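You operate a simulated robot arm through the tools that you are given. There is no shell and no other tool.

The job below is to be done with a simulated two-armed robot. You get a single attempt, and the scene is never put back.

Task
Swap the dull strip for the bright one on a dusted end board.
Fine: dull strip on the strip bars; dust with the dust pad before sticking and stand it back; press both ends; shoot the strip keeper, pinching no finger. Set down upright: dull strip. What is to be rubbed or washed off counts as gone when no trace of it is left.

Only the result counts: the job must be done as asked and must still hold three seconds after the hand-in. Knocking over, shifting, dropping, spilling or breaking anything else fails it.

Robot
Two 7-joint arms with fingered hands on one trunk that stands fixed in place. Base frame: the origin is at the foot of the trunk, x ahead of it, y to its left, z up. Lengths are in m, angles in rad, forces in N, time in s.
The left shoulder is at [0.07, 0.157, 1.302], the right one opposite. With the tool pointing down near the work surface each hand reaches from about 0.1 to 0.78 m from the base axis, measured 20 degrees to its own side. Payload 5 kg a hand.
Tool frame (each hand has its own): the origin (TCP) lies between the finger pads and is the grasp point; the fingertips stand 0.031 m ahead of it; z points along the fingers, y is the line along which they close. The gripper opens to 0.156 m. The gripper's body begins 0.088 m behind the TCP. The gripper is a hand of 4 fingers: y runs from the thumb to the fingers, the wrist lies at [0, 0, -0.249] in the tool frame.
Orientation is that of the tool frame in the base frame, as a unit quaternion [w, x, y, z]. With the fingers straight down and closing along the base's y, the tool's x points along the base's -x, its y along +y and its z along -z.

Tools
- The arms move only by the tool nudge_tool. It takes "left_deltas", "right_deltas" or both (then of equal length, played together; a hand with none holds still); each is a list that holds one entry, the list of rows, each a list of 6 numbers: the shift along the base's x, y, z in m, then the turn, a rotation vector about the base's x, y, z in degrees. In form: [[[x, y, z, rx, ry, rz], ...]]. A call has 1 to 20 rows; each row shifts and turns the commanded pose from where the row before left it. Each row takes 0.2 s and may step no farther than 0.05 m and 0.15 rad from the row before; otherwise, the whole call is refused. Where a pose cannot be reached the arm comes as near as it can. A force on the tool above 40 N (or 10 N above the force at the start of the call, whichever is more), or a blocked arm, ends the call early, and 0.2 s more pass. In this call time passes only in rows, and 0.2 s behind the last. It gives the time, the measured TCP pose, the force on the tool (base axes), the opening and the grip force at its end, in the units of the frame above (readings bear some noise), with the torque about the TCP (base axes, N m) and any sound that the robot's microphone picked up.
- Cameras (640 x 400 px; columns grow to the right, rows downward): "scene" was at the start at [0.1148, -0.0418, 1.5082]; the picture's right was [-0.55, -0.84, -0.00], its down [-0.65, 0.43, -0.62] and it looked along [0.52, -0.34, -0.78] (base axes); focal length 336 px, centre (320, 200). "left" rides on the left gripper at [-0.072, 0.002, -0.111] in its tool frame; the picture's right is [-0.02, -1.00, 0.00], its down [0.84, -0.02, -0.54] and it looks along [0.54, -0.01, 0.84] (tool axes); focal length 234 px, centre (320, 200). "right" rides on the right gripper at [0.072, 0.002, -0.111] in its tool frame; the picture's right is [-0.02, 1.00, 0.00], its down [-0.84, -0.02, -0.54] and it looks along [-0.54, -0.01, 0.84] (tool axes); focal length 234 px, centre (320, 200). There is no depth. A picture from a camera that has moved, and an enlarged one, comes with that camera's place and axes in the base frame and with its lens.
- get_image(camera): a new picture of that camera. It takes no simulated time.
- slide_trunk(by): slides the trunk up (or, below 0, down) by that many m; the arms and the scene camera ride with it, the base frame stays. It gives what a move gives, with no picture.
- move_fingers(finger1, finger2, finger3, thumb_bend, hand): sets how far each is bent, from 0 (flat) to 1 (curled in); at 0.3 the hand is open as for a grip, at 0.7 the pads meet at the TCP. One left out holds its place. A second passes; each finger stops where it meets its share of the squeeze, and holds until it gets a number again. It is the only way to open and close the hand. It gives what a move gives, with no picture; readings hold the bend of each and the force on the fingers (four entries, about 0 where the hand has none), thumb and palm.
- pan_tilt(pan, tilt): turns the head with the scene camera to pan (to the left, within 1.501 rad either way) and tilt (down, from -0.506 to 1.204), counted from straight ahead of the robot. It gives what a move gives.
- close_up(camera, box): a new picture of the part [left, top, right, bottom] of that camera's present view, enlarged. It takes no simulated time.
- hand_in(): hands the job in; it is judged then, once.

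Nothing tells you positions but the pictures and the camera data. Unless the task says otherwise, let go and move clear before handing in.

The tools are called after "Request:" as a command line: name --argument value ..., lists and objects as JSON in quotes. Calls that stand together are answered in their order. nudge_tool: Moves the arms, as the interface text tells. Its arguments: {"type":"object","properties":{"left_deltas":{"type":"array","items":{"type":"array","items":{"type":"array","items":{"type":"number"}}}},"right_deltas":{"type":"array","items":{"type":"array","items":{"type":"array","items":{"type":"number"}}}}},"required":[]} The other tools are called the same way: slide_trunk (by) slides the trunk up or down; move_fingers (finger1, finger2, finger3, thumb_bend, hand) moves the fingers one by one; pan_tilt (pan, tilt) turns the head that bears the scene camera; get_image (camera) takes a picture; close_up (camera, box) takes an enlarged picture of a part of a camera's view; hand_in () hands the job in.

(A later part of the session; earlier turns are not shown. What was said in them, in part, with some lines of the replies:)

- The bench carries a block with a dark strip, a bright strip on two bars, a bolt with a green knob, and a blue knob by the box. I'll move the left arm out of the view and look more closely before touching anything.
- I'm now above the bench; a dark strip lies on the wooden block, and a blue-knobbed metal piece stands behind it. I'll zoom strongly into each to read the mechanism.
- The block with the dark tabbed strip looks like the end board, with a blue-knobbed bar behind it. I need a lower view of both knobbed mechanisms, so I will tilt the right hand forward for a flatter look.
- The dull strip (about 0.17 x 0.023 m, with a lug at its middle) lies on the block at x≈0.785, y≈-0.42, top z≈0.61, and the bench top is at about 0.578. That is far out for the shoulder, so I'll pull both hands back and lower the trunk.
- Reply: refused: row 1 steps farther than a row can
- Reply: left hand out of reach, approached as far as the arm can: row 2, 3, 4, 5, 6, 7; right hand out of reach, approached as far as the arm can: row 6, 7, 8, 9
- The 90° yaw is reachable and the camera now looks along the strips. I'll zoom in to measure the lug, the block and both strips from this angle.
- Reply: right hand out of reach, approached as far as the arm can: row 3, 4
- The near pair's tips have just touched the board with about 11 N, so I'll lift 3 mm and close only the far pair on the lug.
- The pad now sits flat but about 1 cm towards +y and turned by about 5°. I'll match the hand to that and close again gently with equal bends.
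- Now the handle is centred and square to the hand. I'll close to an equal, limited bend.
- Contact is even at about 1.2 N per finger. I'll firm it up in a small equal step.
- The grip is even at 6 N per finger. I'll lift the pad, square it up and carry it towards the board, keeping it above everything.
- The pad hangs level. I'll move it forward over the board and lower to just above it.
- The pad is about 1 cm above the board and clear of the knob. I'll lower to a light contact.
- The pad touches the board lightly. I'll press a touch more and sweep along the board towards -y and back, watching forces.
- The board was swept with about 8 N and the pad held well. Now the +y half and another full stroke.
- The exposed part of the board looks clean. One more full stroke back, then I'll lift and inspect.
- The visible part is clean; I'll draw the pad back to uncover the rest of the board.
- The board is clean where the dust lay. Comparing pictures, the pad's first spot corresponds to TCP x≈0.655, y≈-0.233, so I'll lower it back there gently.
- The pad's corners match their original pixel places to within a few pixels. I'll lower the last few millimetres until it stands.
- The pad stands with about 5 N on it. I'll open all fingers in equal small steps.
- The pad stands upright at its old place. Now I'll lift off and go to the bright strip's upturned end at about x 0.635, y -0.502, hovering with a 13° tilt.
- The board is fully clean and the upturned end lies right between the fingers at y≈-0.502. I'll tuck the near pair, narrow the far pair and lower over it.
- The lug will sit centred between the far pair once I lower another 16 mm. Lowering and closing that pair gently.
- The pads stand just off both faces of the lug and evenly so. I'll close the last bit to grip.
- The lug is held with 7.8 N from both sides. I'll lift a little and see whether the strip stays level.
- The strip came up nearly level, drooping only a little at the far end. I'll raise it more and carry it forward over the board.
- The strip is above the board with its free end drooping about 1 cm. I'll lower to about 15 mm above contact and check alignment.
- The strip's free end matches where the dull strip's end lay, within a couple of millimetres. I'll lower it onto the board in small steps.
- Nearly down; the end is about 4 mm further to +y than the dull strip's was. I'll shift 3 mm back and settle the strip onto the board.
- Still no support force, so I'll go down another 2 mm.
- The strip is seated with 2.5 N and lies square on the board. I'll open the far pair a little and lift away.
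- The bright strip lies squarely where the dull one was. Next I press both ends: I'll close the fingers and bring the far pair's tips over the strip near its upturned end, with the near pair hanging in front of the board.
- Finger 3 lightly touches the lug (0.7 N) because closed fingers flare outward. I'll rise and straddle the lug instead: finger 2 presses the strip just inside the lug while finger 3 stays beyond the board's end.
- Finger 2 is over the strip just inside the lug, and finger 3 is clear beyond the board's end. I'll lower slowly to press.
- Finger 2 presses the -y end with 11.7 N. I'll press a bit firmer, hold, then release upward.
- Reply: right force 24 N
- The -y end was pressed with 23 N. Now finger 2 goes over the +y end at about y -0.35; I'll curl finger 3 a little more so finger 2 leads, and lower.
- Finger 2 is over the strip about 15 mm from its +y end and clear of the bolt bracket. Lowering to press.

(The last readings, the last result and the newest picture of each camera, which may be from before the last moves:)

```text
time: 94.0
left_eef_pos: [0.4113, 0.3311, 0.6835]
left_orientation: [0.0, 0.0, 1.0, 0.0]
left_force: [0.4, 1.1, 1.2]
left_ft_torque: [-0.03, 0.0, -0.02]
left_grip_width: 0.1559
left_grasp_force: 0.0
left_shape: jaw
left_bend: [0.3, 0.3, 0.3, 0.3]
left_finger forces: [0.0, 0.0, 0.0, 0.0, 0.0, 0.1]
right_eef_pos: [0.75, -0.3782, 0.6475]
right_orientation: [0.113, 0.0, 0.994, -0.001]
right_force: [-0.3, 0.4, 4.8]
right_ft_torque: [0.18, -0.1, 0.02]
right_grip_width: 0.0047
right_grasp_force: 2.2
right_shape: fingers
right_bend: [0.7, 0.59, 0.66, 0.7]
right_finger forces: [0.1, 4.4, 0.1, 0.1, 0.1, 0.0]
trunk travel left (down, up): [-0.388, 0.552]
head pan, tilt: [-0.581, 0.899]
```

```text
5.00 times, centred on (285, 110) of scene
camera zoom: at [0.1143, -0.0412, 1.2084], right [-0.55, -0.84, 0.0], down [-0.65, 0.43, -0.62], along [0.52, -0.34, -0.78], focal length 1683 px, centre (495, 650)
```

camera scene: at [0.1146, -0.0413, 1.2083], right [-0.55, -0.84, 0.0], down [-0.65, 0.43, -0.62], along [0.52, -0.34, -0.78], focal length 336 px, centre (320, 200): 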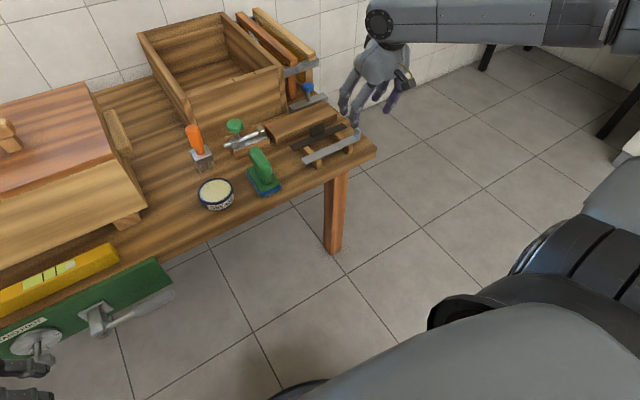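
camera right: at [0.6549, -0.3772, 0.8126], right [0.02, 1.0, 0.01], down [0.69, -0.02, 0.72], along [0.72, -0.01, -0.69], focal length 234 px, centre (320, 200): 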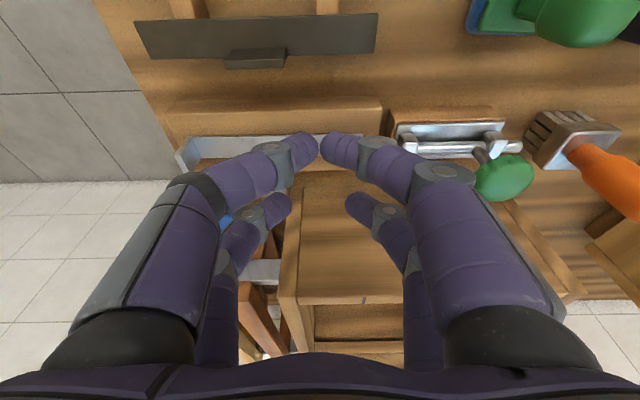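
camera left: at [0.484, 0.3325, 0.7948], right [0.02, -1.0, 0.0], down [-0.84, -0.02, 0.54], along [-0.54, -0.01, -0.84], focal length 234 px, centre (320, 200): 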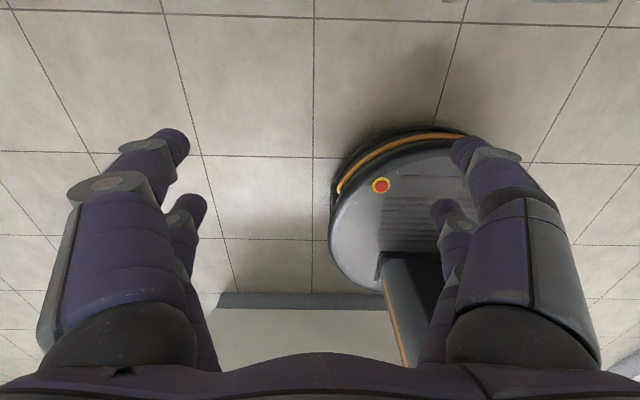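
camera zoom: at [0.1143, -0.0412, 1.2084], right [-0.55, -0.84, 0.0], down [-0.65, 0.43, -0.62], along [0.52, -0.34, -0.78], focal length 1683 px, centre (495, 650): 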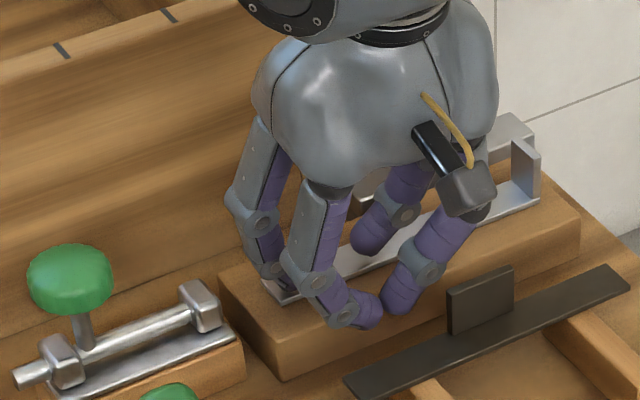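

Contact at 4.4 N; I'll press firmly in small steps to about 20 N, hold, then lift.

Request:
nudge_tool --right_deltas '[[[0, 0, -0.001, 0, 0, 0], [0, 0, -0.001, 0, 0, 0], [0, 0, -0.001, 0, 0, 0], [0, 0, -0.0005, 0, 0, 0], [0, 0, 0, 0, 0, 0], [0, 0, 0, 0, 0, 0]]]'

Request:
nudge_tool --right_deltas '[[[0, 0, 0.01, 0, 0, 0], [0, 0, 0.03, 0, 0, 0], [0, 0, 0.04, 0, 0, 0], [-0.03, 0, 0.02, 0, 0, 0], [-0.04, 0, 0, 0, 0, 0], [0, 0, 0, 0, 0, 0]]]'

Request:
close_up --camera "scene" --box '[200, 60, 370, 170]'

Request:
get_image --camera "right"

```text
time: 95.4
left_eef_pos: [0.4102, 0.331, 0.6834]
left_orientation: [0.0, 0.0, 1.0, -0.001]
left_force: [0.0, -0.1, 0.1]
left_ft_torque: [0.0, 0.04, -0.01]
left_grip_width: 0.1561
left_grasp_force: 0.1
left_shape: jaw
left_bend: [0.3, 0.3, 0.3, 0.3]
left_finger forces: [0.0, 0.0, 0.1, 0.0, 0.0, 0.0]
right_eef_pos: [0.7518, -0.3759, 0.6469]
right_orientation: [0.115, -0.001, 0.993, 0.001]
right_force: [5.4, 1.5, 19.4]
right_ft_torque: [0.67, -0.6, -0.08]
right_grip_width: 0.0046
right_grasp_force: 9.9
right_shape: fingers
right_bend: [0.7, 0.58, 0.66, 0.7]
right_finger forces: [0.1, 19.2, 0.1, 0.0, 0.1, 0.0]
trunk travel left (down, up): [-0.388, 0.552]
head pan, tilt: [-0.581, 0.899]
```

```text
time: 96.8
left_eef_pos: [0.4122, 0.3301, 0.6828]
left_orientation: [0.0, 0.0, 1.0, 0.0]
left_force: [0.9, 0.5, -0.3]
left_ft_torque: [0.02, 0.01, 0.03]
left_grip_width: 0.1559
left_grasp_force: 0.1
left_shape: jaw
left_bend: [0.3, 0.3, 0.3, 0.3]
left_finger forces: [0.0, 0.0, 0.0, 0.1, 0.0, 0.1]
right_eef_pos: [0.68, -0.3774, 0.7425]
right_orientation: [0.114, 0.0, 0.994, 0.0]
right_force: [-0.1, 0.7, -0.4]
right_ft_torque: [0.0, 0.0, 0.01]
right_grip_width: 0.0043
right_grasp_force: 0.1
right_shape: fingers
right_bend: [0.7, 0.59, 0.66, 0.7]
right_finger forces: [0.1, 0.0, 0.0, 0.0, 0.0, 0.1]
trunk travel left (down, up): [-0.388, 0.552]
head pan, tilt: [-0.581, 0.899]
```

```text
3.64 times, centred on (285, 115) of scene
camera zoom: at [0.1155, -0.0411, 1.2081], right [-0.55, -0.84, 0.0], down [-0.65, 0.43, -0.62], along [0.52, -0.34, -0.78], focal length 1224 px, centre (447, 509)
```

zoom: 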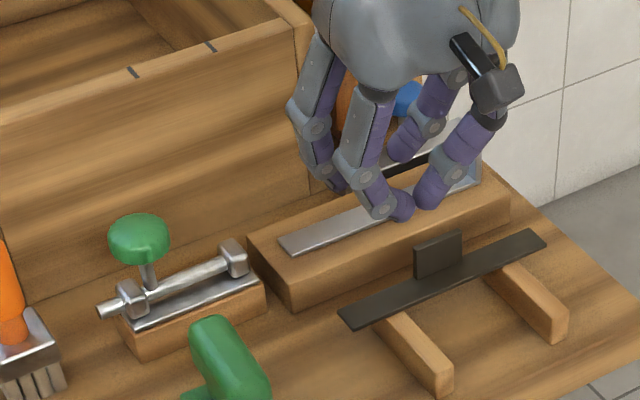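

```text
taken
camera right: at [0.5855, -0.3765, 0.8341], right [0.02, 1.0, 0.0], down [0.69, -0.02, 0.72], along [0.72, -0.01, -0.7], focal length 234 px, centre (320, 200)
```

right: 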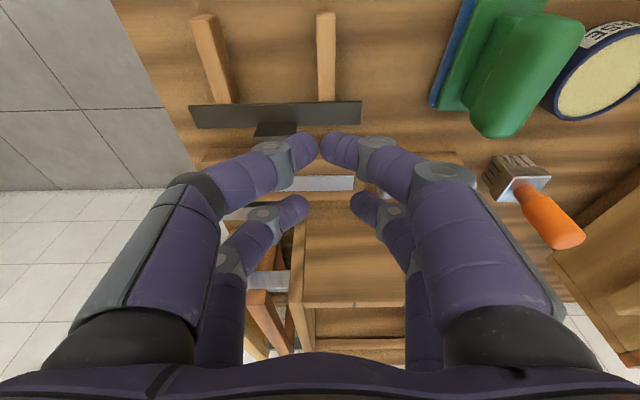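

Both ends have now been pressed (about 23 N and 19 N) and the strip lies flat. Next is the bolt: its knob is at about (0.79, -0.231, 0.665), and I'll push it from its +y side with finger 2's inner pad so no finger is in the bolt's path. I'll hover first.

Request:
nudge_tool --right_deltas '[[[0, 0, 0.03, 0, 0, 0], [0.02, 0.03, 0.02, 0, 0, 0], [0.02, 0.035, 0, 0, 0, 0], [0.02, 0.035, 0, 0, 0, 0], [0.02, 0.03, 0, 0, 0, 0], [0, 0, 0, 0, 0, 0]]]'

Request:
move_fingers --hand "right" --finger1 0.5 --finger2 0.5 --finger3 0.48 --thumb_bend 0.48

Request:
get_image --camera "right"

Request:
close_up --camera "scene" --box '[180, 40, 330, 150]'

Request:
close_up --camera "scene" --box '[270, 80, 370, 160]'

```text
time: 98.2
left_eef_pos: [0.4112, 0.3293, 0.6838]
left_orientation: [0.0, 0.001, 1.0, 0.0]
left_force: [0.2, -0.5, -0.2]
left_ft_torque: [0.02, 0.01, -0.02]
left_grip_width: 0.1561
left_grasp_force: 0.1
left_shape: jaw
left_bend: [0.3, 0.3, 0.3, 0.3]
left_finger forces: [0.0, 0.0, 0.0, 0.0, 0.0, 0.0]
right_eef_pos: [0.7606, -0.247, 0.7922]
right_orientation: [0.113, 0.001, 0.994, 0.0]
right_force: [0.3, 0.2, 0.1]
right_ft_torque: [0.05, 0.01, -0.01]
right_grip_width: 0.0045
right_grasp_force: 0.0
right_shape: fingers
right_bend: [0.7, 0.59, 0.66, 0.7]
right_finger forces: [0.0, 0.0, 0.0, 0.0, 0.1, 0.0]
trunk travel left (down, up): [-0.388, 0.552]
head pan, tilt: [-0.581, 0.899]
```

```text
time: 99.2
left_eef_pos: [0.4125, 0.3304, 0.6835]
left_orientation: [0.0, -0.001, 1.0, -0.001]
left_force: [0.0, 0.2, 0.3]
left_ft_torque: [0.03, -0.01, -0.03]
left_grip_width: 0.1561
left_grasp_force: 0.0
left_shape: jaw
left_bend: [0.3, 0.3, 0.3, 0.3]
left_finger forces: [0.0, 0.0, 0.0, 0.1, 0.0, 0.1]
right_eef_pos: [0.7604, -0.2466, 0.7923]
right_orientation: [0.113, 0.0, 0.994, 0.0]
right_force: [-0.4, -0.2, 0.1]
right_ft_torque: [0.01, -0.01, 0.03]
right_grip_width: 0.0844
right_grasp_force: 0.0
right_shape: fingers
right_bend: [0.5, 0.5, 0.48, 0.48]
right_finger forces: [0.0, 0.0, 0.0, 0.0, 0.1, 0.0]
trunk travel left (down, up): [-0.388, 0.552]
head pan, tilt: [-0.581, 0.899]
```

```text
taken
camera right: at [0.6648, -0.2471, 0.8838], right [0.02, 1.0, 0.01], down [0.69, -0.02, 0.72], along [0.72, -0.01, -0.69], focal length 234 px, centre (320, 200)
```

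right: 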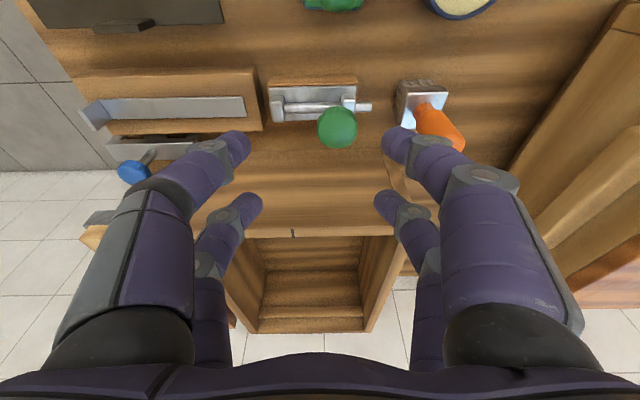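

```text
3.64 times, centred on (255, 95) of scene
camera zoom: at [0.1149, -0.0414, 1.2082], right [-0.55, -0.84, 0.0], down [-0.65, 0.43, -0.62], along [0.52, -0.34, -0.78], focal length 1224 px, centre (556, 582)
```

zoom: 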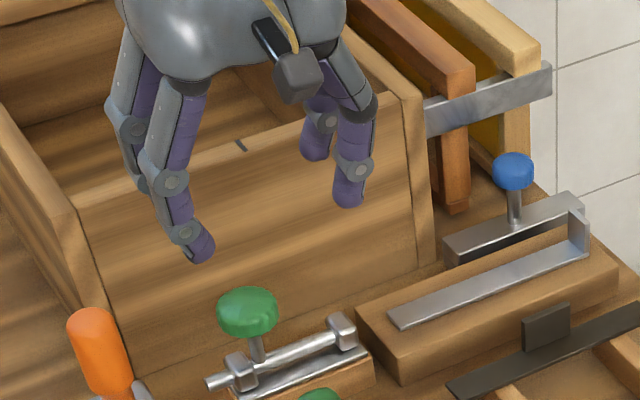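

```text
5.00 times, centred on (320, 120) of scene
camera zoom: at [0.1149, -0.0414, 1.2082], right [-0.55, -0.84, 0.0], down [-0.65, 0.43, -0.62], along [0.52, -0.34, -0.78], focal length 1683 px, centre (320, 600)
```

zoom: 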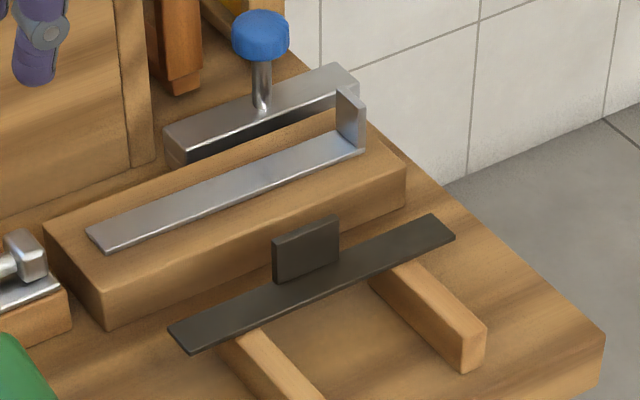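

The knob lies between finger 2 and finger 3, with the brush about 2 cm clear outside. I'll lower partway and check.

Request:
nudge_tool --right_deltas '[[[0, 0.003, -0.025, 0, 0, 0], [0, 0, -0.025, 0, 0, 0], [0, 0, -0.02, 0, 0, 0], [0, 0, 0, 0, 0, 0]]]'

Request:
get_image --camera "right"

Request:
close_up --camera "scene" --box '[180, 60, 310, 160]'

```text
time: 100.2
left_eef_pos: [0.4119, 0.3309, 0.6837]
left_orientation: [0.0, 0.0, 1.0, 0.001]
left_force: [0.7, 0.7, -0.6]
left_ft_torque: [-0.02, 0.01, 0.01]
left_grip_width: 0.1562
left_grasp_force: 0.1
left_shape: jaw
left_bend: [0.3, 0.3, 0.3, 0.3]
left_finger forces: [0.1, 0.0, 0.1, 0.1, 0.0, 0.1]
right_eef_pos: [0.7597, -0.2443, 0.7242]
right_orientation: [0.114, 0.001, 0.994, -0.001]
right_force: [0.8, 0.1, -0.1]
right_ft_torque: [0.03, -0.02, -0.01]
right_grip_width: 0.0843
right_grasp_force: 0.1
right_shape: fingers
right_bend: [0.5, 0.5, 0.48, 0.48]
right_finger forces: [0.0, 0.1, 0.0, 0.0, 0.1, 0.0]
trunk travel left (down, up): [-0.388, 0.552]
head pan, tilt: [-0.581, 0.899]
```

```text
taken
camera right: at [0.6652, -0.2434, 0.8151], right [0.02, 1.0, 0.01], down [0.69, -0.02, 0.72], along [0.72, -0.01, -0.69], focal length 234 px, centre (320, 200)
```

right: 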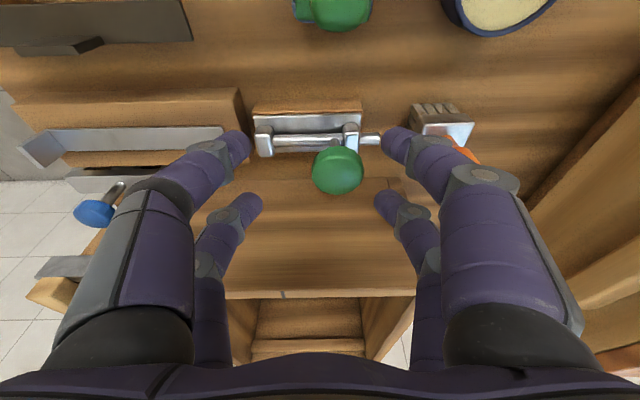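

```text
4.00 times, centred on (245, 110) of scene
camera zoom: at [0.1146, -0.0413, 1.2083], right [-0.55, -0.84, 0.0], down [-0.65, 0.43, -0.62], along [0.52, -0.34, -0.78], focal length 1346 px, centre (620, 560)
```

zoom: 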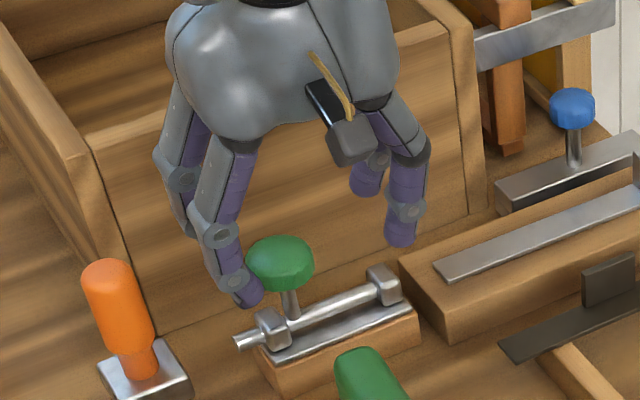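

Everything is clear. I'll lower to the knob's height.

Request:
nudge_tool --right_deltas '[[[0, 0.001, -0.015, 0, 0, 0], [0, 0, -0.015, 0, 0, 0], [0, 0, -0.006, 0, 0, 0], [0, 0, 0, 0, 0, 0]]]'

Request:
close_up --camera "right" --box '[200, 80, 520, 280]'

Request:
close_up --camera "scene" --box '[180, 60, 310, 160]'

```text
time: 101.2
left_eef_pos: [0.412, 0.3302, 0.6825]
left_orientation: [0.0, 0.0, 1.0, 0.0]
left_force: [0.2, 0.1, 0.4]
left_ft_torque: [0.02, -0.02, 0.0]
left_grip_width: 0.156
left_grasp_force: 0.0
left_shape: jaw
left_bend: [0.3, 0.3, 0.3, 0.3]
left_finger forces: [0.0, 0.0, 0.0, 0.0, 0.1, 0.0]
right_eef_pos: [0.761, -0.242, 0.6868]
right_orientation: [0.113, 0.001, 0.994, 0.0]
right_force: [-0.1, 0.6, 0.3]
right_ft_torque: [-0.01, -0.02, 0.0]
right_grip_width: 0.0842
right_grasp_force: 0.1
right_shape: fingers
right_bend: [0.5, 0.5, 0.48, 0.48]
right_finger forces: [0.0, 0.1, 0.0, 0.0, 0.0, 0.0]
trunk travel left (down, up): [-0.388, 0.552]
head pan, tilt: [-0.581, 0.899]
```

```text
2.00 times, centred on (360, 180) of right
camera zoom: at [0.6655, -0.2427, 0.7786], right [0.02, 1.0, 0.01], down [0.69, -0.02, 0.72], along [0.72, -0.01, -0.69], focal length 468 px, centre (240, 240)
```

zoom: 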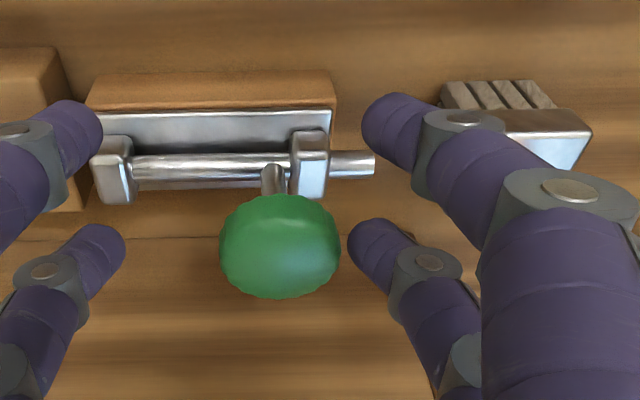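

```text
4.00 times, centred on (245, 110) of scene
camera zoom: at [0.1149, -0.0414, 1.2082], right [-0.55, -0.84, 0.0], down [-0.65, 0.43, -0.62], along [0.52, -0.34, -0.78], focal length 1346 px, centre (620, 560)
```

zoom: 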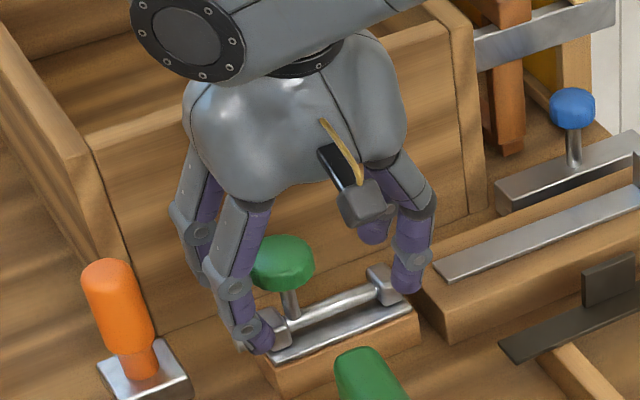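

Finger 2's tip is beside the knob at its height, nothing lies in the bolt's path. I'll push gently towards -y.

Request:
nudge_tool --right_deltas '[[[0, -0.004, 0, 0, 0, 0], [0, -0.006, 0, 0, 0, 0], [0, -0.008, 0, 0, 0, 0], [0, -0.008, 0, 0, 0, 0], [0, 0, 0, 0, 0, 0]]]'

Request:
close_up --camera "right" --box '[200, 80, 520, 280]'

Request:
close_up --camera "scene" --box '[180, 60, 310, 160]'

```text
time: 102.4
left_eef_pos: [0.4125, 0.3298, 0.6844]
left_orientation: [-0.001, 0.0, 1.0, 0.001]
left_force: [0.5, -0.2, 0.0]
left_ft_torque: [-0.02, -0.01, 0.0]
left_grip_width: 0.156
left_grasp_force: 0.0
left_shape: jaw
left_bend: [0.3, 0.3, 0.3, 0.3]
left_finger forces: [0.0, 0.0, 0.1, 0.0, 0.1, 0.1]
right_eef_pos: [0.7623, -0.27, 0.6864]
right_orientation: [0.113, 0.0, 0.994, 0.0]
right_force: [-0.5, 1.6, 0.0]
right_ft_torque: [0.01, -0.02, 0.04]
right_grip_width: 0.0844
right_grasp_force: 0.5
right_shape: fingers
right_bend: [0.5, 0.49, 0.48, 0.48]
right_finger forces: [0.0, 1.0, 0.0, 0.0, 0.1, 0.0]
trunk travel left (down, up): [-0.388, 0.552]
head pan, tilt: [-0.581, 0.899]
```

```text
2.00 times, centred on (360, 180) of right
camera zoom: at [0.6659, -0.2686, 0.7783], right [0.02, 1.0, 0.01], down [0.69, -0.02, 0.72], along [0.72, -0.01, -0.69], focal length 468 px, centre (240, 240)
```

zoom: 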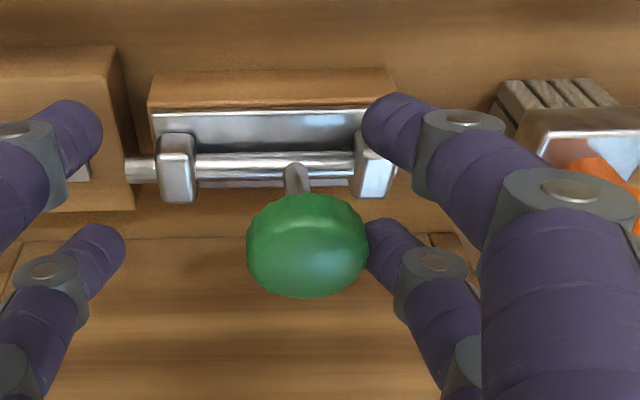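

```text
4.00 times, centred on (245, 110) of scene
camera zoom: at [0.1148, -0.0412, 1.2082], right [-0.55, -0.84, 0.0], down [-0.65, 0.43, -0.62], along [0.52, -0.34, -0.78], focal length 1346 px, centre (620, 560)
```

zoom: 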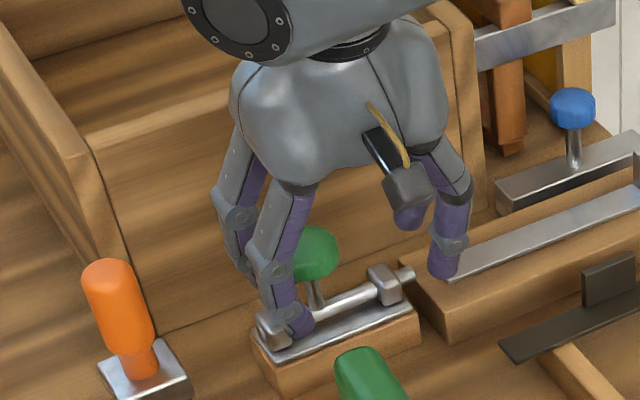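

The bolt is sliding with about 1.5 N and its rod is emerging towards the strip's end, all fingers clear of it. Continuing to its stop in small steps.

Request:
nudge_tool --right_deltas '[[[0, -0.008, 0, 0, 0, 0], [0, -0.008, 0, 0, 0, 0], [0, -0.006, 0, 0, 0, 0], [0, 0, 0, 0, 0, 0]]]'

Request:
close_up --camera "right" --box '[200, 80, 520, 280]'

Request:
close_up --camera "scene" --box '[200, 60, 330, 160]'

```text
time: 103.4
left_eef_pos: [0.411, 0.3304, 0.6827]
left_orientation: [0.0, 0.0, 1.0, 0.001]
left_force: [-0.3, -0.2, 0.0]
left_ft_torque: [0.0, -0.04, 0.0]
left_grip_width: 0.1563
left_grasp_force: 0.1
left_shape: jaw
left_bend: [0.3, 0.3, 0.3, 0.3]
left_finger forces: [0.0, 0.0, 0.0, 0.0, 0.1, 0.0]
right_eef_pos: [0.7608, -0.2913, 0.6874]
right_orientation: [0.113, 0.0, 0.994, 0.0]
right_force: [-0.2, 1.4, 1.0]
right_ft_torque: [0.04, -0.02, 0.01]
right_grip_width: 0.0845
right_grasp_force: 0.4
right_shape: fingers
right_bend: [0.5, 0.49, 0.48, 0.48]
right_finger forces: [0.1, 1.0, 0.0, 0.0, 0.0, 0.0]
trunk travel left (down, up): [-0.388, 0.552]
head pan, tilt: [-0.581, 0.899]
```

```text
2.00 times, centred on (360, 180) of right
camera zoom: at [0.6656, -0.2905, 0.7783], right [0.02, 1.0, 0.01], down [0.69, -0.02, 0.72], along [0.72, -0.01, -0.69], focal length 468 px, centre (240, 240)
```

zoom: 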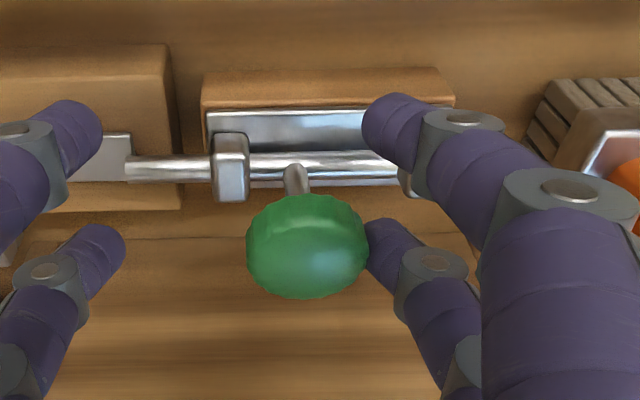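

```text
4.00 times, centred on (265, 110) of scene
camera zoom: at [0.1149, -0.0412, 1.2082], right [-0.55, -0.84, 0.0], down [-0.65, 0.43, -0.62], along [0.52, -0.34, -0.78], focal length 1346 px, centre (540, 560)
```

zoom: 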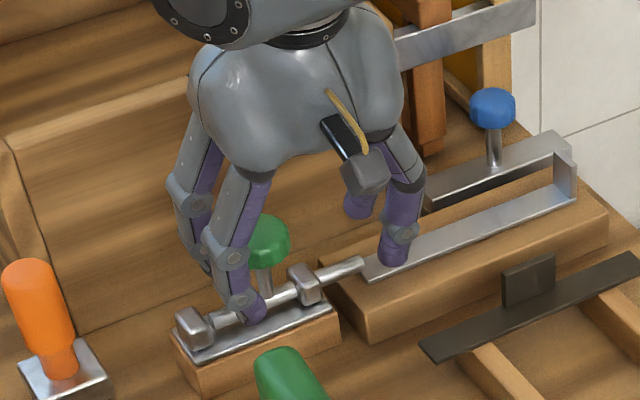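

The rod is now over the strip's edge; the stem has about 15 mm left before the bracket. I'll push on to the stop.

Request:
nudge_tool --right_deltas '[[[0, -0.006, 0, 0, 0, 0], [0, -0.005, 0, 0, 0, 0], [0, -0.003, 0, 0, 0, 0], [0, 0, 0, 0, 0, 0]]]'

Request:
close_up --camera "right" --box '[200, 80, 520, 280]'

Request:
close_up --camera "scene" --box '[200, 60, 330, 160]'

```text
time: 104.4
left_eef_pos: [0.4112, 0.3312, 0.6835]
left_orientation: [0.0, 0.0, 1.0, 0.001]
left_force: [-0.4, 0.3, -0.1]
left_ft_torque: [0.01, 0.01, 0.04]
left_grip_width: 0.156
left_grasp_force: 0.1
left_shape: jaw
left_bend: [0.3, 0.3, 0.3, 0.3]
left_finger forces: [0.0, 0.0, 0.0, 0.2, 0.1, 0.0]
right_eef_pos: [0.7605, -0.3047, 0.6868]
right_orientation: [0.113, 0.0, 0.994, 0.0]
right_force: [0.5, 2.2, 0.7]
right_ft_torque: [0.04, 0.02, 0.05]
right_grip_width: 0.0846
right_grasp_force: 0.6
right_shape: fingers
right_bend: [0.5, 0.48, 0.48, 0.48]
right_finger forces: [0.0, 2.3, 0.1, 0.0, 0.0, 0.0]
trunk travel left (down, up): [-0.388, 0.552]
head pan, tilt: [-0.581, 0.899]
```

```text
2.00 times, centred on (360, 180) of right
camera zoom: at [0.6657, -0.3045, 0.7782], right [0.02, 1.0, 0.01], down [0.69, -0.02, 0.72], along [0.72, -0.01, -0.69], focal length 468 px, centre (240, 240)
```

zoom: 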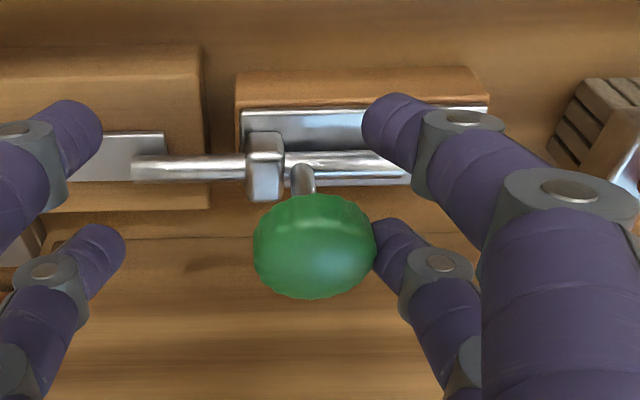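

```text
4.00 times, centred on (265, 110) of scene
camera zoom: at [0.1148, -0.0411, 1.2082], right [-0.55, -0.84, 0.0], down [-0.65, 0.43, -0.62], along [0.52, -0.34, -0.78], focal length 1346 px, centre (540, 560)
```

zoom: 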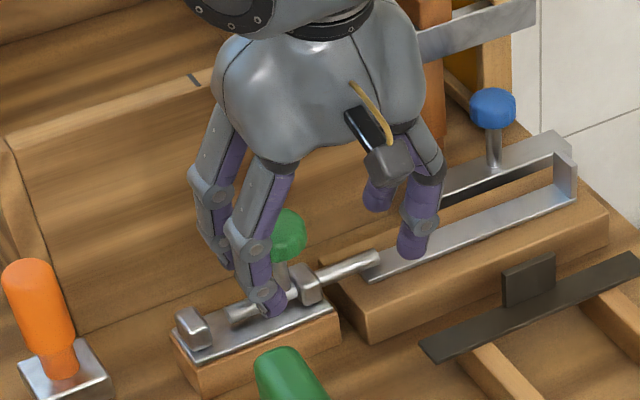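

The resistance is rising and the rod overlaps the strip's end by over 1 cm. I'll push 4 mm more to be sure that it is at its stop.

Request:
nudge_tool --right_deltas '[[[0, -0.002, 0, 0, 0, 0], [0, -0.002, 0, 0, 0, 0], [0, -0.002, 0, 0, 0, 0], [0, 0, 0, 0, 0, 0]]]'

Request:
close_up --camera "right" --box '[200, 80, 520, 280]'

```text
time: 105.4
left_eef_pos: [0.4125, 0.3306, 0.6829]
left_orientation: [0.0, 0.0, 1.0, 0.0]
left_force: [0.5, -0.2, -0.8]
left_ft_torque: [-0.01, 0.0, 0.05]
left_grip_width: 0.156
left_grasp_force: 0.1
left_shape: jaw
left_bend: [0.3, 0.3, 0.3, 0.3]
left_finger forces: [0.0, 0.0, 0.0, 0.0, 0.1, 0.1]
right_eef_pos: [0.7602, -0.3108, 0.6869]
right_orientation: [0.113, 0.0, 0.994, 0.0]
right_force: [0.4, 5.3, 1.1]
right_ft_torque: [0.13, -0.03, 0.12]
right_grip_width: 0.0843
right_grasp_force: 2.6
right_shape: fingers
right_bend: [0.5, 0.46, 0.48, 0.48]
right_finger forces: [0.1, 4.8, 0.0, 0.0, 0.0, 0.0]
trunk travel left (down, up): [-0.388, 0.552]
head pan, tilt: [-0.581, 0.899]
```

```text
2.00 times, centred on (360, 180) of right
camera zoom: at [0.6657, -0.3102, 0.7784], right [0.02, 1.0, 0.01], down [0.69, -0.02, 0.72], along [0.72, -0.01, -0.69], focal length 468 px, centre (240, 240)
```

zoom: 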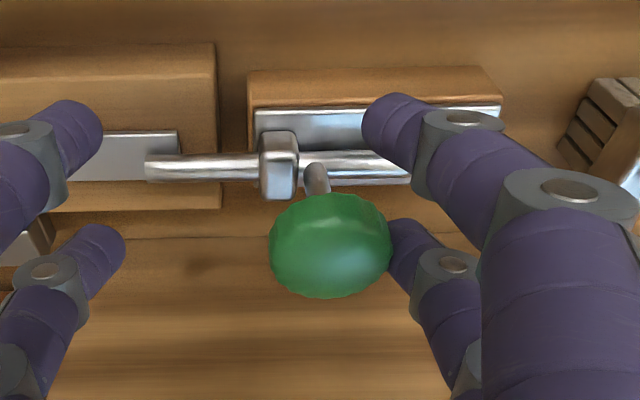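

The bolt no longer moves though the push rose to 5 N, so it is fully shot over the strip. I'll back off sideways and lift clear, then inspect everything.

Request:
nudge_tool --right_deltas '[[[0, 0.008, 0, 0, 0, 0], [0, 0.008, 0, 0, 0, 0], [0, 0, 0.02, 0, 0, 0], [0, 0, 0.03, 0, 0, 0], [0, 0, 0.04, 0, 0, 0], [-0.02, 0, 0.02, 0, 0, 0], [-0.03, 0, 0, 0, 0, 0], [-0.03, 0, 0, 0, 0, 0], [-0.03, 0, 0, 0, 0, 0], [0, 0, 0, 0, 0, 0]]]'

Request:
get_image --camera "right"

Request:
close_up --camera "scene" --box '[180, 60, 390, 200]'

Request:
close_up --camera "right" --box '[80, 80, 320, 240]'

```text
time: 107.6
left_eef_pos: [0.4116, 0.3309, 0.6826]
left_orientation: [0.0, 0.0, 1.0, 0.001]
left_force: [-0.3, 0.2, 0.5]
left_ft_torque: [-0.01, 0.04, 0.0]
left_grip_width: 0.1563
left_grasp_force: 0.0
left_shape: jaw
left_bend: [0.3, 0.3, 0.3, 0.3]
left_finger forces: [0.0, 0.1, 0.0, 0.0, 0.0, 0.1]
right_eef_pos: [0.6503, -0.2956, 0.7954]
right_orientation: [0.113, 0.0, 0.994, 0.0]
right_force: [-0.5, -0.2, -0.1]
right_ft_torque: [0.01, -0.02, -0.01]
right_grip_width: 0.0843
right_grasp_force: 0.1
right_shape: fingers
right_bend: [0.5, 0.5, 0.48, 0.48]
right_finger forces: [0.0, 0.0, 0.1, 0.0, 0.0, 0.0]
trunk travel left (down, up): [-0.388, 0.552]
head pan, tilt: [-0.581, 0.899]
```

```text
taken
camera right: at [0.5548, -0.2948, 0.8872], right [0.02, 1.0, 0.01], down [0.69, -0.02, 0.72], along [0.72, -0.01, -0.7], focal length 234 px, centre (320, 200)
```

right: 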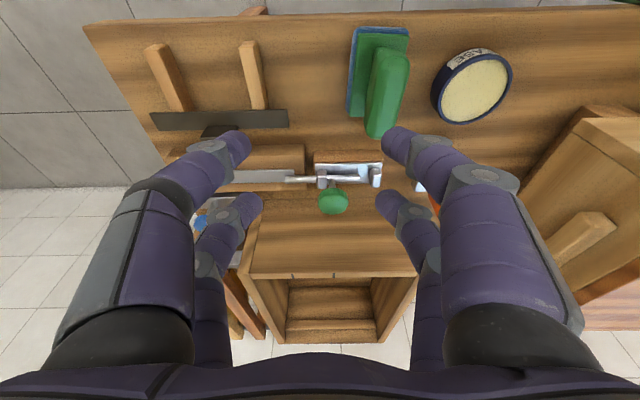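

```text
2.86 times, centred on (285, 130) of scene
camera zoom: at [0.1154, -0.0412, 1.2082], right [-0.55, -0.84, 0.0], down [-0.65, 0.43, -0.62], along [0.52, -0.34, -0.78], focal length 962 px, centre (420, 400)
```

zoom: 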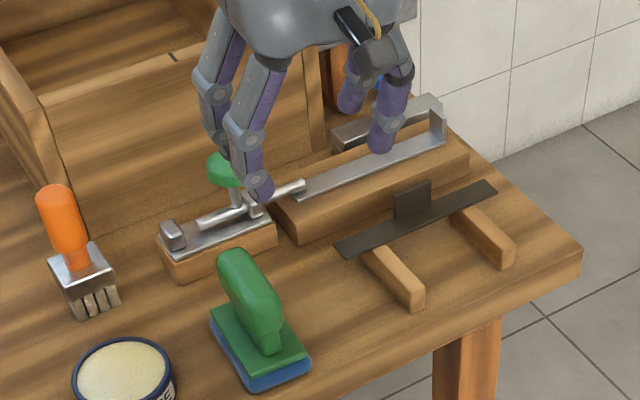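

```text
2.50 times, centred on (200, 160) of right
camera zoom: at [0.5548, -0.2948, 0.8872], right [0.02, 1.0, 0.01], down [0.69, -0.02, 0.72], along [0.72, -0.01, -0.7], focal length 585 px, centre (620, 300)
```

zoom: 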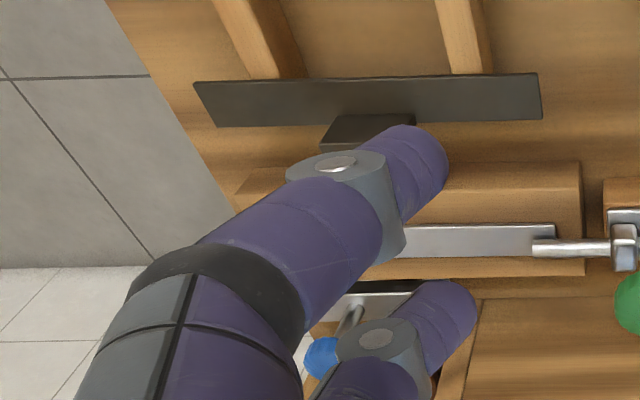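

The rod overlaps the bright strip's end and all stands well. The dull strip sits at the very rear of its bars, so for safety I'll regrip its lug and bring it about 2.5 cm forward to the bars' middle.

Request:
nudge_tool --right_deltas '[[[0.0, -0.04, 0, 0, 3, 0], [0.01, -0.04, 0, 0, 0, 0], [0.0125, -0.044, 0, 0, 0, 0], [0, 0, -0.03, 0, 0, 0], [0, 0, -0.03, 0, 0, 0], [0, 0, 0, 0, 0, 0]]]'

Request:
move_fingers --hand "right" --finger1 0.68 --finger2 0.52 --finger3 0.52 --thumb_bend 0.68

Request:
close_up --camera "right" --box '[160, 40, 480, 260]'

Request:
close_up --camera "scene" --box '[260, 60, 390, 180]'

```text
time: 109.0
left_eef_pos: [0.4107, 0.3301, 0.6828]
left_orientation: [0.0, 0.001, 1.0, 0.0]
left_force: [-0.8, 0.2, -0.7]
left_ft_torque: [-0.01, 0.01, 0.0]
left_grip_width: 0.156
left_grasp_force: 0.1
left_shape: jaw
left_bend: [0.3, 0.3, 0.3, 0.3]
left_finger forces: [0.1, 0.0, 0.0, 0.1, 0.1, 0.1]
right_eef_pos: [0.6736, -0.4201, 0.7372]
right_orientation: [0.088, 0.001, 0.996, 0.0]
right_force: [-1.0, 0.1, 0.5]
right_ft_torque: [0.02, -0.02, -0.04]
right_grip_width: 0.0846
right_grasp_force: 0.1
right_shape: fingers
right_bend: [0.5, 0.5, 0.48, 0.48]
right_finger forces: [0.1, 0.0, 0.1, 0.1, 0.0, 0.0]
trunk travel left (down, up): [-0.388, 0.552]
head pan, tilt: [-0.581, 0.899]
```

```text
time: 110.0
left_eef_pos: [0.412, 0.3311, 0.6839]
left_orientation: [0.0, 0.0, 1.0, 0.0]
left_force: [0.3, -0.4, 0.0]
left_ft_torque: [-0.02, 0.02, -0.05]
left_grip_width: 0.156
left_grasp_force: 0.1
left_shape: jaw
left_bend: [0.3, 0.3, 0.3, 0.3]
left_finger forces: [0.0, 0.1, 0.1, 0.0, 0.0, 0.1]
right_eef_pos: [0.6735, -0.4199, 0.7359]
right_orientation: [0.087, 0.0, 0.996, -0.001]
right_force: [0.7, -0.4, -0.8]
right_ft_torque: [-0.01, 0.04, 0.0]
right_grip_width: 0.0122
right_grasp_force: 0.1
right_shape: fingers
right_bend: [0.68, 0.52, 0.52, 0.68]
right_finger forces: [0.0, 0.1, 0.1, 0.0, 0.1, 0.0]
trunk travel left (down, up): [-0.388, 0.552]
head pan, tilt: [-0.581, 0.899]
```

```text
1.82 times, centred on (320, 150) of right
camera zoom: at [0.5832, -0.4194, 0.8332], right [0.02, 1.0, 0.0], down [0.73, -0.02, 0.68], along [0.68, -0.01, -0.73], focal length 426 px, centre (320, 291)
```

zoom: 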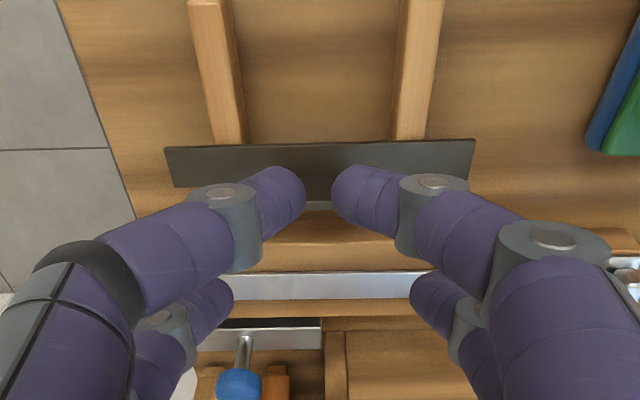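

```text
3.33 times, centred on (325, 120) of scene
camera zoom: at [0.1149, -0.0415, 1.2082], right [-0.55, -0.84, 0.0], down [-0.65, 0.43, -0.62], along [0.52, -0.34, -0.78], focal length 1122 px, centre (303, 467)
```

zoom: 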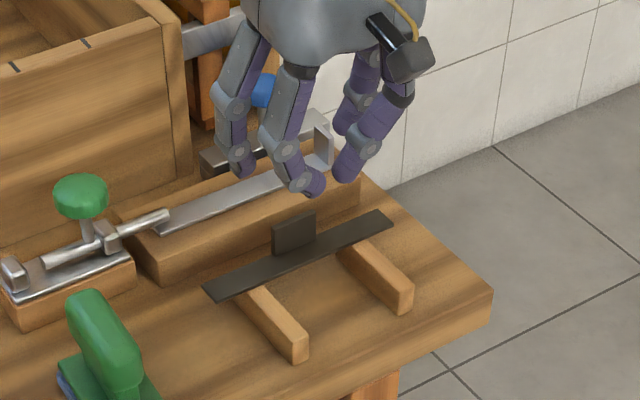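

The hand is back at the pose from which the strip was released. Lowering onto the lug.

Request:
nudge_tool --right_deltas '[[[-0.001, 0, -0.03, 0, 0, 0], [0, 0, -0.03, 0, 0, 0], [0, 0, -0.018, 0, 0, 0], [0, 0, -0.006, 0, 0, 0], [0, 0, 0, 0, 0, 0]]]'

Request:
move_fingers --hand "right" --finger2 0.72 --finger3 0.72

Request:
close_up --camera "right" --box '[160, 40, 480, 260]'

```text
time: 111.2
left_eef_pos: [0.4121, 0.3304, 0.6834]
left_orientation: [0.0, 0.001, 1.0, 0.0]
left_force: [-0.8, -0.8, 0.7]
left_ft_torque: [-0.01, 0.0, -0.01]
left_grip_width: 0.156
left_grasp_force: 0.1
left_shape: jaw
left_bend: [0.3, 0.3, 0.3, 0.3]
left_finger forces: [0.0, 0.0, 0.1, 0.1, 0.0, 0.0]
right_eef_pos: [0.6723, -0.4196, 0.6528]
right_orientation: [0.087, 0.0, 0.996, 0.0]
right_force: [1.0, 0.1, 0.1]
right_ft_torque: [0.02, 0.0, 0.01]
right_grip_width: 0.012
right_grasp_force: 0.2
right_shape: fingers
right_bend: [0.68, 0.52, 0.52, 0.68]
right_finger forces: [0.0, 0.0, 0.0, 0.0, 0.0, 0.0]
trunk travel left (down, up): [-0.388, 0.552]
head pan, tilt: [-0.581, 0.899]
```

```text
time: 112.2
left_eef_pos: [0.412, 0.3301, 0.6837]
left_orientation: [0.0, 0.0, 1.0, 0.001]
left_force: [0.0, 0.2, -0.3]
left_ft_torque: [0.02, -0.01, 0.0]
left_grip_width: 0.156
left_grasp_force: 0.1
left_shape: jaw
left_bend: [0.3, 0.3, 0.3, 0.3]
left_finger forces: [0.1, 0.0, 0.0, 0.0, 0.0, 0.0]
right_eef_pos: [0.674, -0.421, 0.6523]
right_orientation: [0.087, 0.0, 0.996, 0.0]
right_force: [-0.1, -0.4, 0.8]
right_ft_torque: [-0.02, 0.03, 0.01]
right_grip_width: 0.0119
right_grasp_force: 6.6
right_shape: fingers
right_bend: [0.68, 0.61, 0.61, 0.68]
right_finger forces: [0.1, 6.5, 6.5, 0.0, 0.0, 0.0]
trunk travel left (down, up): [-0.388, 0.552]
head pan, tilt: [-0.581, 0.899]
```

```text
1.82 times, centred on (320, 150) of right
camera zoom: at [0.582, -0.4193, 0.7492], right [0.02, 1.0, 0.0], down [0.73, -0.02, 0.68], along [0.68, -0.01, -0.73], focal length 426 px, centre (320, 291)
```

zoom: 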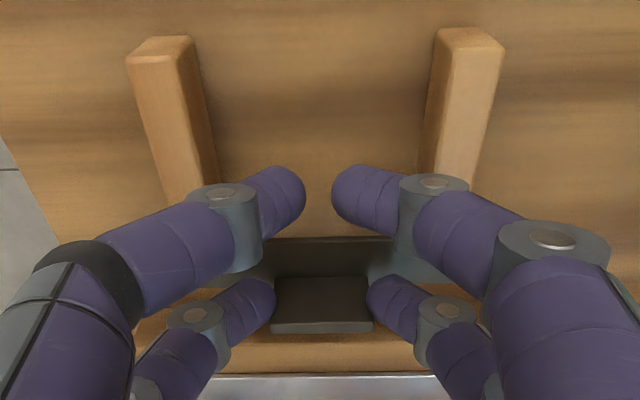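

The lug is gripped evenly. I'll lift 12 mm, move 27 mm forward and set down again.

Request:
nudge_tool --right_deltas '[[[0, 0, 0.006, 0, 0, 0], [0, 0, 0.006, 0, 0, 0], [-0.009, 0, 0, 0, 0, 0], [-0.009, 0, 0, 0, 0, 0], [-0.009, 0, 0, 0, 0, 0], [0, 0, -0.006, 0, 0, 0], [0, 0, -0.004, 0, 0, 0], [0, 0, 0, 0, 0, 0]]]'

Request:
close_up --camera "right" --box '[160, 40, 480, 260]'

Request:
close_up --camera "scene" --box '[280, 90, 380, 180]'

```text
time: 114.0
left_eef_pos: [0.4115, 0.3307, 0.6841]
left_orientation: [0.0, 0.001, 1.0, -0.001]
left_force: [-0.3, 0.1, -0.4]
left_ft_torque: [0.01, -0.02, 0.01]
left_grip_width: 0.1561
left_grasp_force: 0.2
left_shape: jaw
left_bend: [0.3, 0.3, 0.3, 0.3]
left_finger forces: [0.0, 0.0, 0.0, 0.1, 0.0, 0.0]
right_eef_pos: [0.6454, -0.4197, 0.6551]
right_orientation: [0.087, 0.0, 0.996, -0.001]
right_force: [-0.4, 0.9, 0.1]
right_ft_torque: [-0.01, -0.04, 0.02]
right_grip_width: 0.0121
right_grasp_force: 6.9
right_shape: fingers
right_bend: [0.68, 0.61, 0.61, 0.68]
right_finger forces: [0.0, 6.5, 6.4, 0.0, 0.0, 0.1]
trunk travel left (down, up): [-0.388, 0.552]
head pan, tilt: [-0.581, 0.899]
```

```text
1.82 times, centred on (320, 150) of right
camera zoom: at [0.5549, -0.4187, 0.7511], right [0.02, 1.0, 0.0], down [0.73, -0.02, 0.68], along [0.68, -0.01, -0.73], focal length 426 px, centre (320, 291)
```

zoom: 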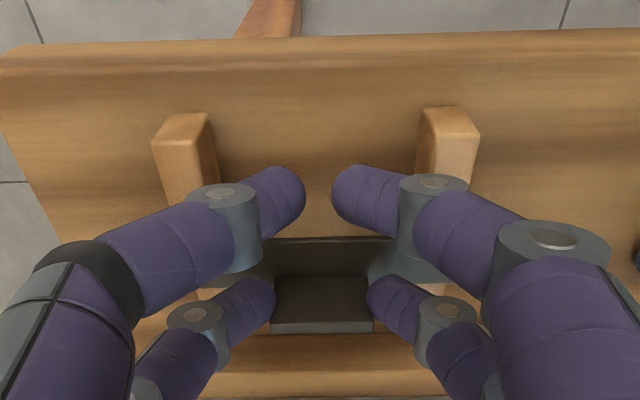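

```text
4.44 times, centred on (330, 135) of scene
camera zoom: at [0.1149, -0.0414, 1.2082], right [-0.55, -0.84, 0.0], down [-0.65, 0.43, -0.62], along [0.52, -0.34, -0.78], focal length 1496 px, centre (276, 489)
```

zoom: 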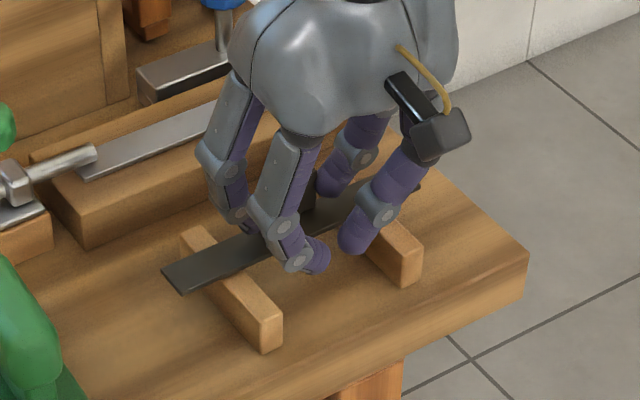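

The strip now hovers about 2 mm above the middle of the bars. I'll lower until it rests, then let go.

Request:
nudge_tool --right_deltas '[[[0, 0, -0.0015, 0, 0, 0], [0, 0, -0.0015, 0, 0, 0], [0, 0, -0.001, 0, 0, 0], [0, 0, 0, 0, 0, 0]]]'

```text
time: 115.0
left_eef_pos: [0.4118, 0.3303, 0.683]
left_orientation: [0.0, 0.0, 1.0, 0.0]
left_force: [-0.9, -0.7, 0.7]
left_ft_torque: [0.0, -0.02, 0.02]
left_grip_width: 0.1562
left_grasp_force: 0.1
left_shape: jaw
left_bend: [0.3, 0.3, 0.3, 0.3]
left_finger forces: [0.0, 0.0, 0.1, 0.0, 0.1, 0.0]
right_eef_pos: [0.6457, -0.4198, 0.6516]
right_orientation: [0.089, 0.0, 0.996, 0.0]
right_force: [0.1, 0.6, 3.6]
right_ft_torque: [0.0, -0.06, -0.01]
right_grip_width: 0.0116
right_grasp_force: 6.9
right_shape: fingers
right_bend: [0.68, 0.61, 0.61, 0.68]
right_finger forces: [0.0, 7.2, 7.2, 0.0, 0.0, 0.0]
trunk travel left (down, up): [-0.388, 0.552]
head pan, tilt: [-0.581, 0.899]
```

The strip rests on the bars with 3.6 N. Opening and rising, then retreating clear of the bench.

Request:
move_fingers --hand "right" --finger2 0.52 --finger3 0.52

Request:
nudge_tool --right_deltas '[[[0, 0, 0.01, 0, 0, 0], [0, 0, 0.03, 0, 0, 0], [0, 0, 0.04, 0, 0, 0], [0, 0, 0.04, 0, 0, 0], [-0.04, 0, 0.01, 0, 0, 0], [-0.045, 0, 0, 0, 0, 0], [-0.045, 0, 0, 0, 0, 0], [0, -0.03, 0, 0, 0, 0], [0, -0.04, 0, 0, 0, 0], [0, 0, 0, 0, 0, 0]]]'

Request:
get_image --camera "scene"

Request:
get_image --camera "right"

Request:
close_up --camera "scene" --box '[190, 70, 390, 200]'

Request:
close_up --camera "scene" --box '[230, 80, 350, 160]'

```text
time: 116.0
left_eef_pos: [0.4123, 0.3306, 0.683]
left_orientation: [0.0, 0.0, 1.0, 0.0]
left_force: [0.0, 0.4, -0.4]
left_ft_torque: [0.02, -0.01, 0.02]
left_grip_width: 0.1559
left_grasp_force: 0.2
left_shape: jaw
left_bend: [0.3, 0.3, 0.3, 0.3]
left_finger forces: [0.0, 0.0, 0.0, 0.0, 0.1, 0.0]
right_eef_pos: [0.6464, -0.4185, 0.6513]
right_orientation: [0.087, 0.0, 0.996, 0.0]
right_force: [-0.1, 0.0, -0.3]
right_ft_torque: [-0.04, -0.01, 0.0]
right_grip_width: 0.0118
right_grasp_force: 0.0
right_shape: fingers
right_bend: [0.68, 0.52, 0.52, 0.68]
right_finger forces: [0.1, 0.1, 0.0, 0.0, 0.0, 0.0]
trunk travel left (down, up): [-0.388, 0.552]
head pan, tilt: [-0.581, 0.899]
```

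```text
time: 118.2
left_eef_pos: [0.4114, 0.3301, 0.683]
left_orientation: [0.0, -0.001, 1.0, 0.001]
left_force: [0.5, 0.1, -0.4]
left_ft_torque: [0.02, 0.02, 0.0]
left_grip_width: 0.156
left_grasp_force: 0.1
left_shape: jaw
left_bend: [0.3, 0.3, 0.3, 0.3]
left_finger forces: [0.0, 0.1, 0.0, 0.0, 0.0, 0.1]
right_eef_pos: [0.5153, -0.4892, 0.78]
right_orientation: [0.088, 0.0, 0.996, 0.0]
right_force: [-0.1, 0.1, -0.3]
right_ft_torque: [-0.04, 0.01, 0.02]
right_grip_width: 0.0114
right_grasp_force: 0.0
right_shape: fingers
right_bend: [0.68, 0.52, 0.52, 0.68]
right_finger forces: [0.1, 0.1, 0.0, 0.0, 0.0, 0.0]
trunk travel left (down, up): [-0.388, 0.552]
head pan, tilt: [-0.581, 0.899]
```

```text
taken
camera scene: at [0.115, -0.042, 1.2082], right [-0.55, -0.84, 0.0], down [-0.65, 0.43, -0.62], along [0.52, -0.34, -0.78], focal length 336 px, centre (320, 200)
```

scene: 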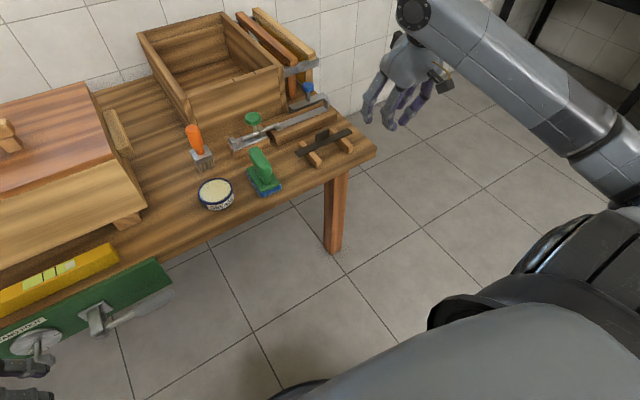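

```text
taken
camera right: at [0.4243, -0.489, 0.8763], right [0.02, 1.0, 0.0], down [0.73, -0.02, 0.68], along [0.68, -0.01, -0.73], focal length 234 px, centre (320, 200)
```

right: 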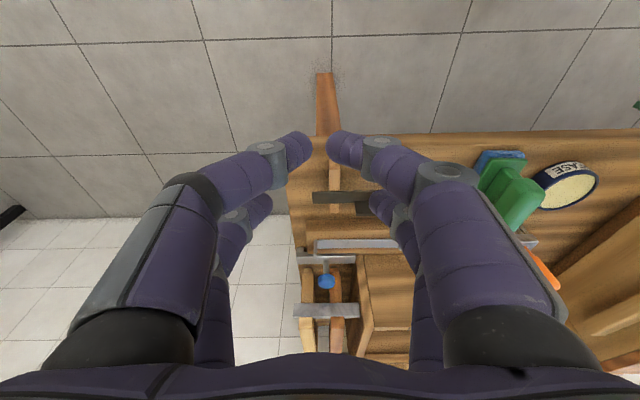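

```text
3.08 times, centred on (290, 135) of scene
camera zoom: at [0.115, -0.042, 1.2082], right [-0.55, -0.84, 0.0], down [-0.65, 0.43, -0.62], along [0.52, -0.34, -0.78], focal length 1036 px, centre (412, 400)
```

zoom: 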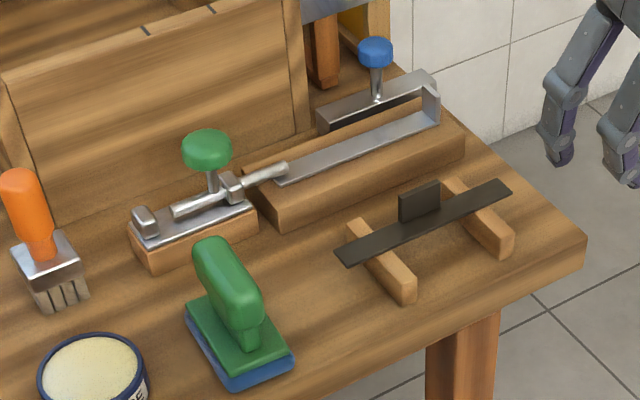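

```text
5.00 times, centred on (290, 120) of scene
camera zoom: at [0.115, -0.042, 1.2082], right [-0.55, -0.84, 0.0], down [-0.65, 0.43, -0.62], along [0.52, -0.34, -0.78], focal length 1683 px, centre (470, 600)
```

zoom: 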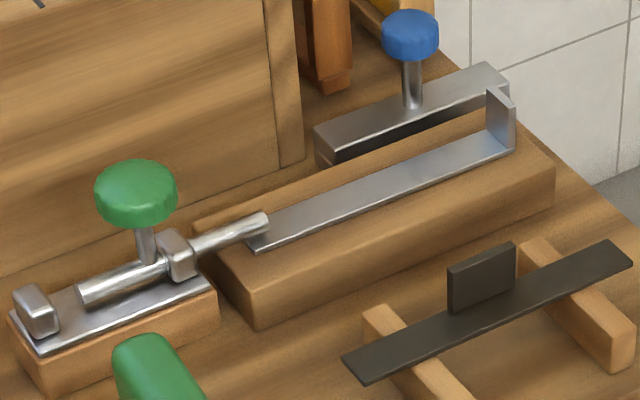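

The bright strip lies flat on the clean board with the bolt shot over its end. The dull strip stands lug-up across the middle of its bars, and the pad stands back at its place. Nothing else has moved and both hands are clear, so I'm handing in.

Request:
hand_in

```text
The job is handed in.
```

I finished the swap and handed it in; no verdict came back, so what follows is what the final pictures and force readings showed.

- **Dull strip:** it rests lug-up across both strip bars, near their middle. I first set it at the rear of the bars, then moved it about 27 mm forward.
- **Dusting:** I swept the end board with the dust pad in several full strokes. No dust was visible on the board before the bright strip went on.
- **Dust pad:** it stands upright within about 5 mm of where it began. My first grip on it pushed it about 1 cm out of place, so I let go and took hold again.
- **Bright strip:** it lies flat where the dull one was. I pressed its right end with about 23 N and its left end with about 19 N.
- **Strip keeper:** I took the green-knobbed bolt to be the keeper, because its rod lines up with the strip. I pushed it to its stop with no finger in its path, and the rod overlaps the strip's end by about 1.3 cm. I did not touch the blue-knobbed bar behind the board.

Early on, one arm move was refused while the trunk still slid down. The right hand ended up just in front of the bench, and the forces showed it touched nothing. In the last picture nothing else had moved, and both hands were empty and clear.
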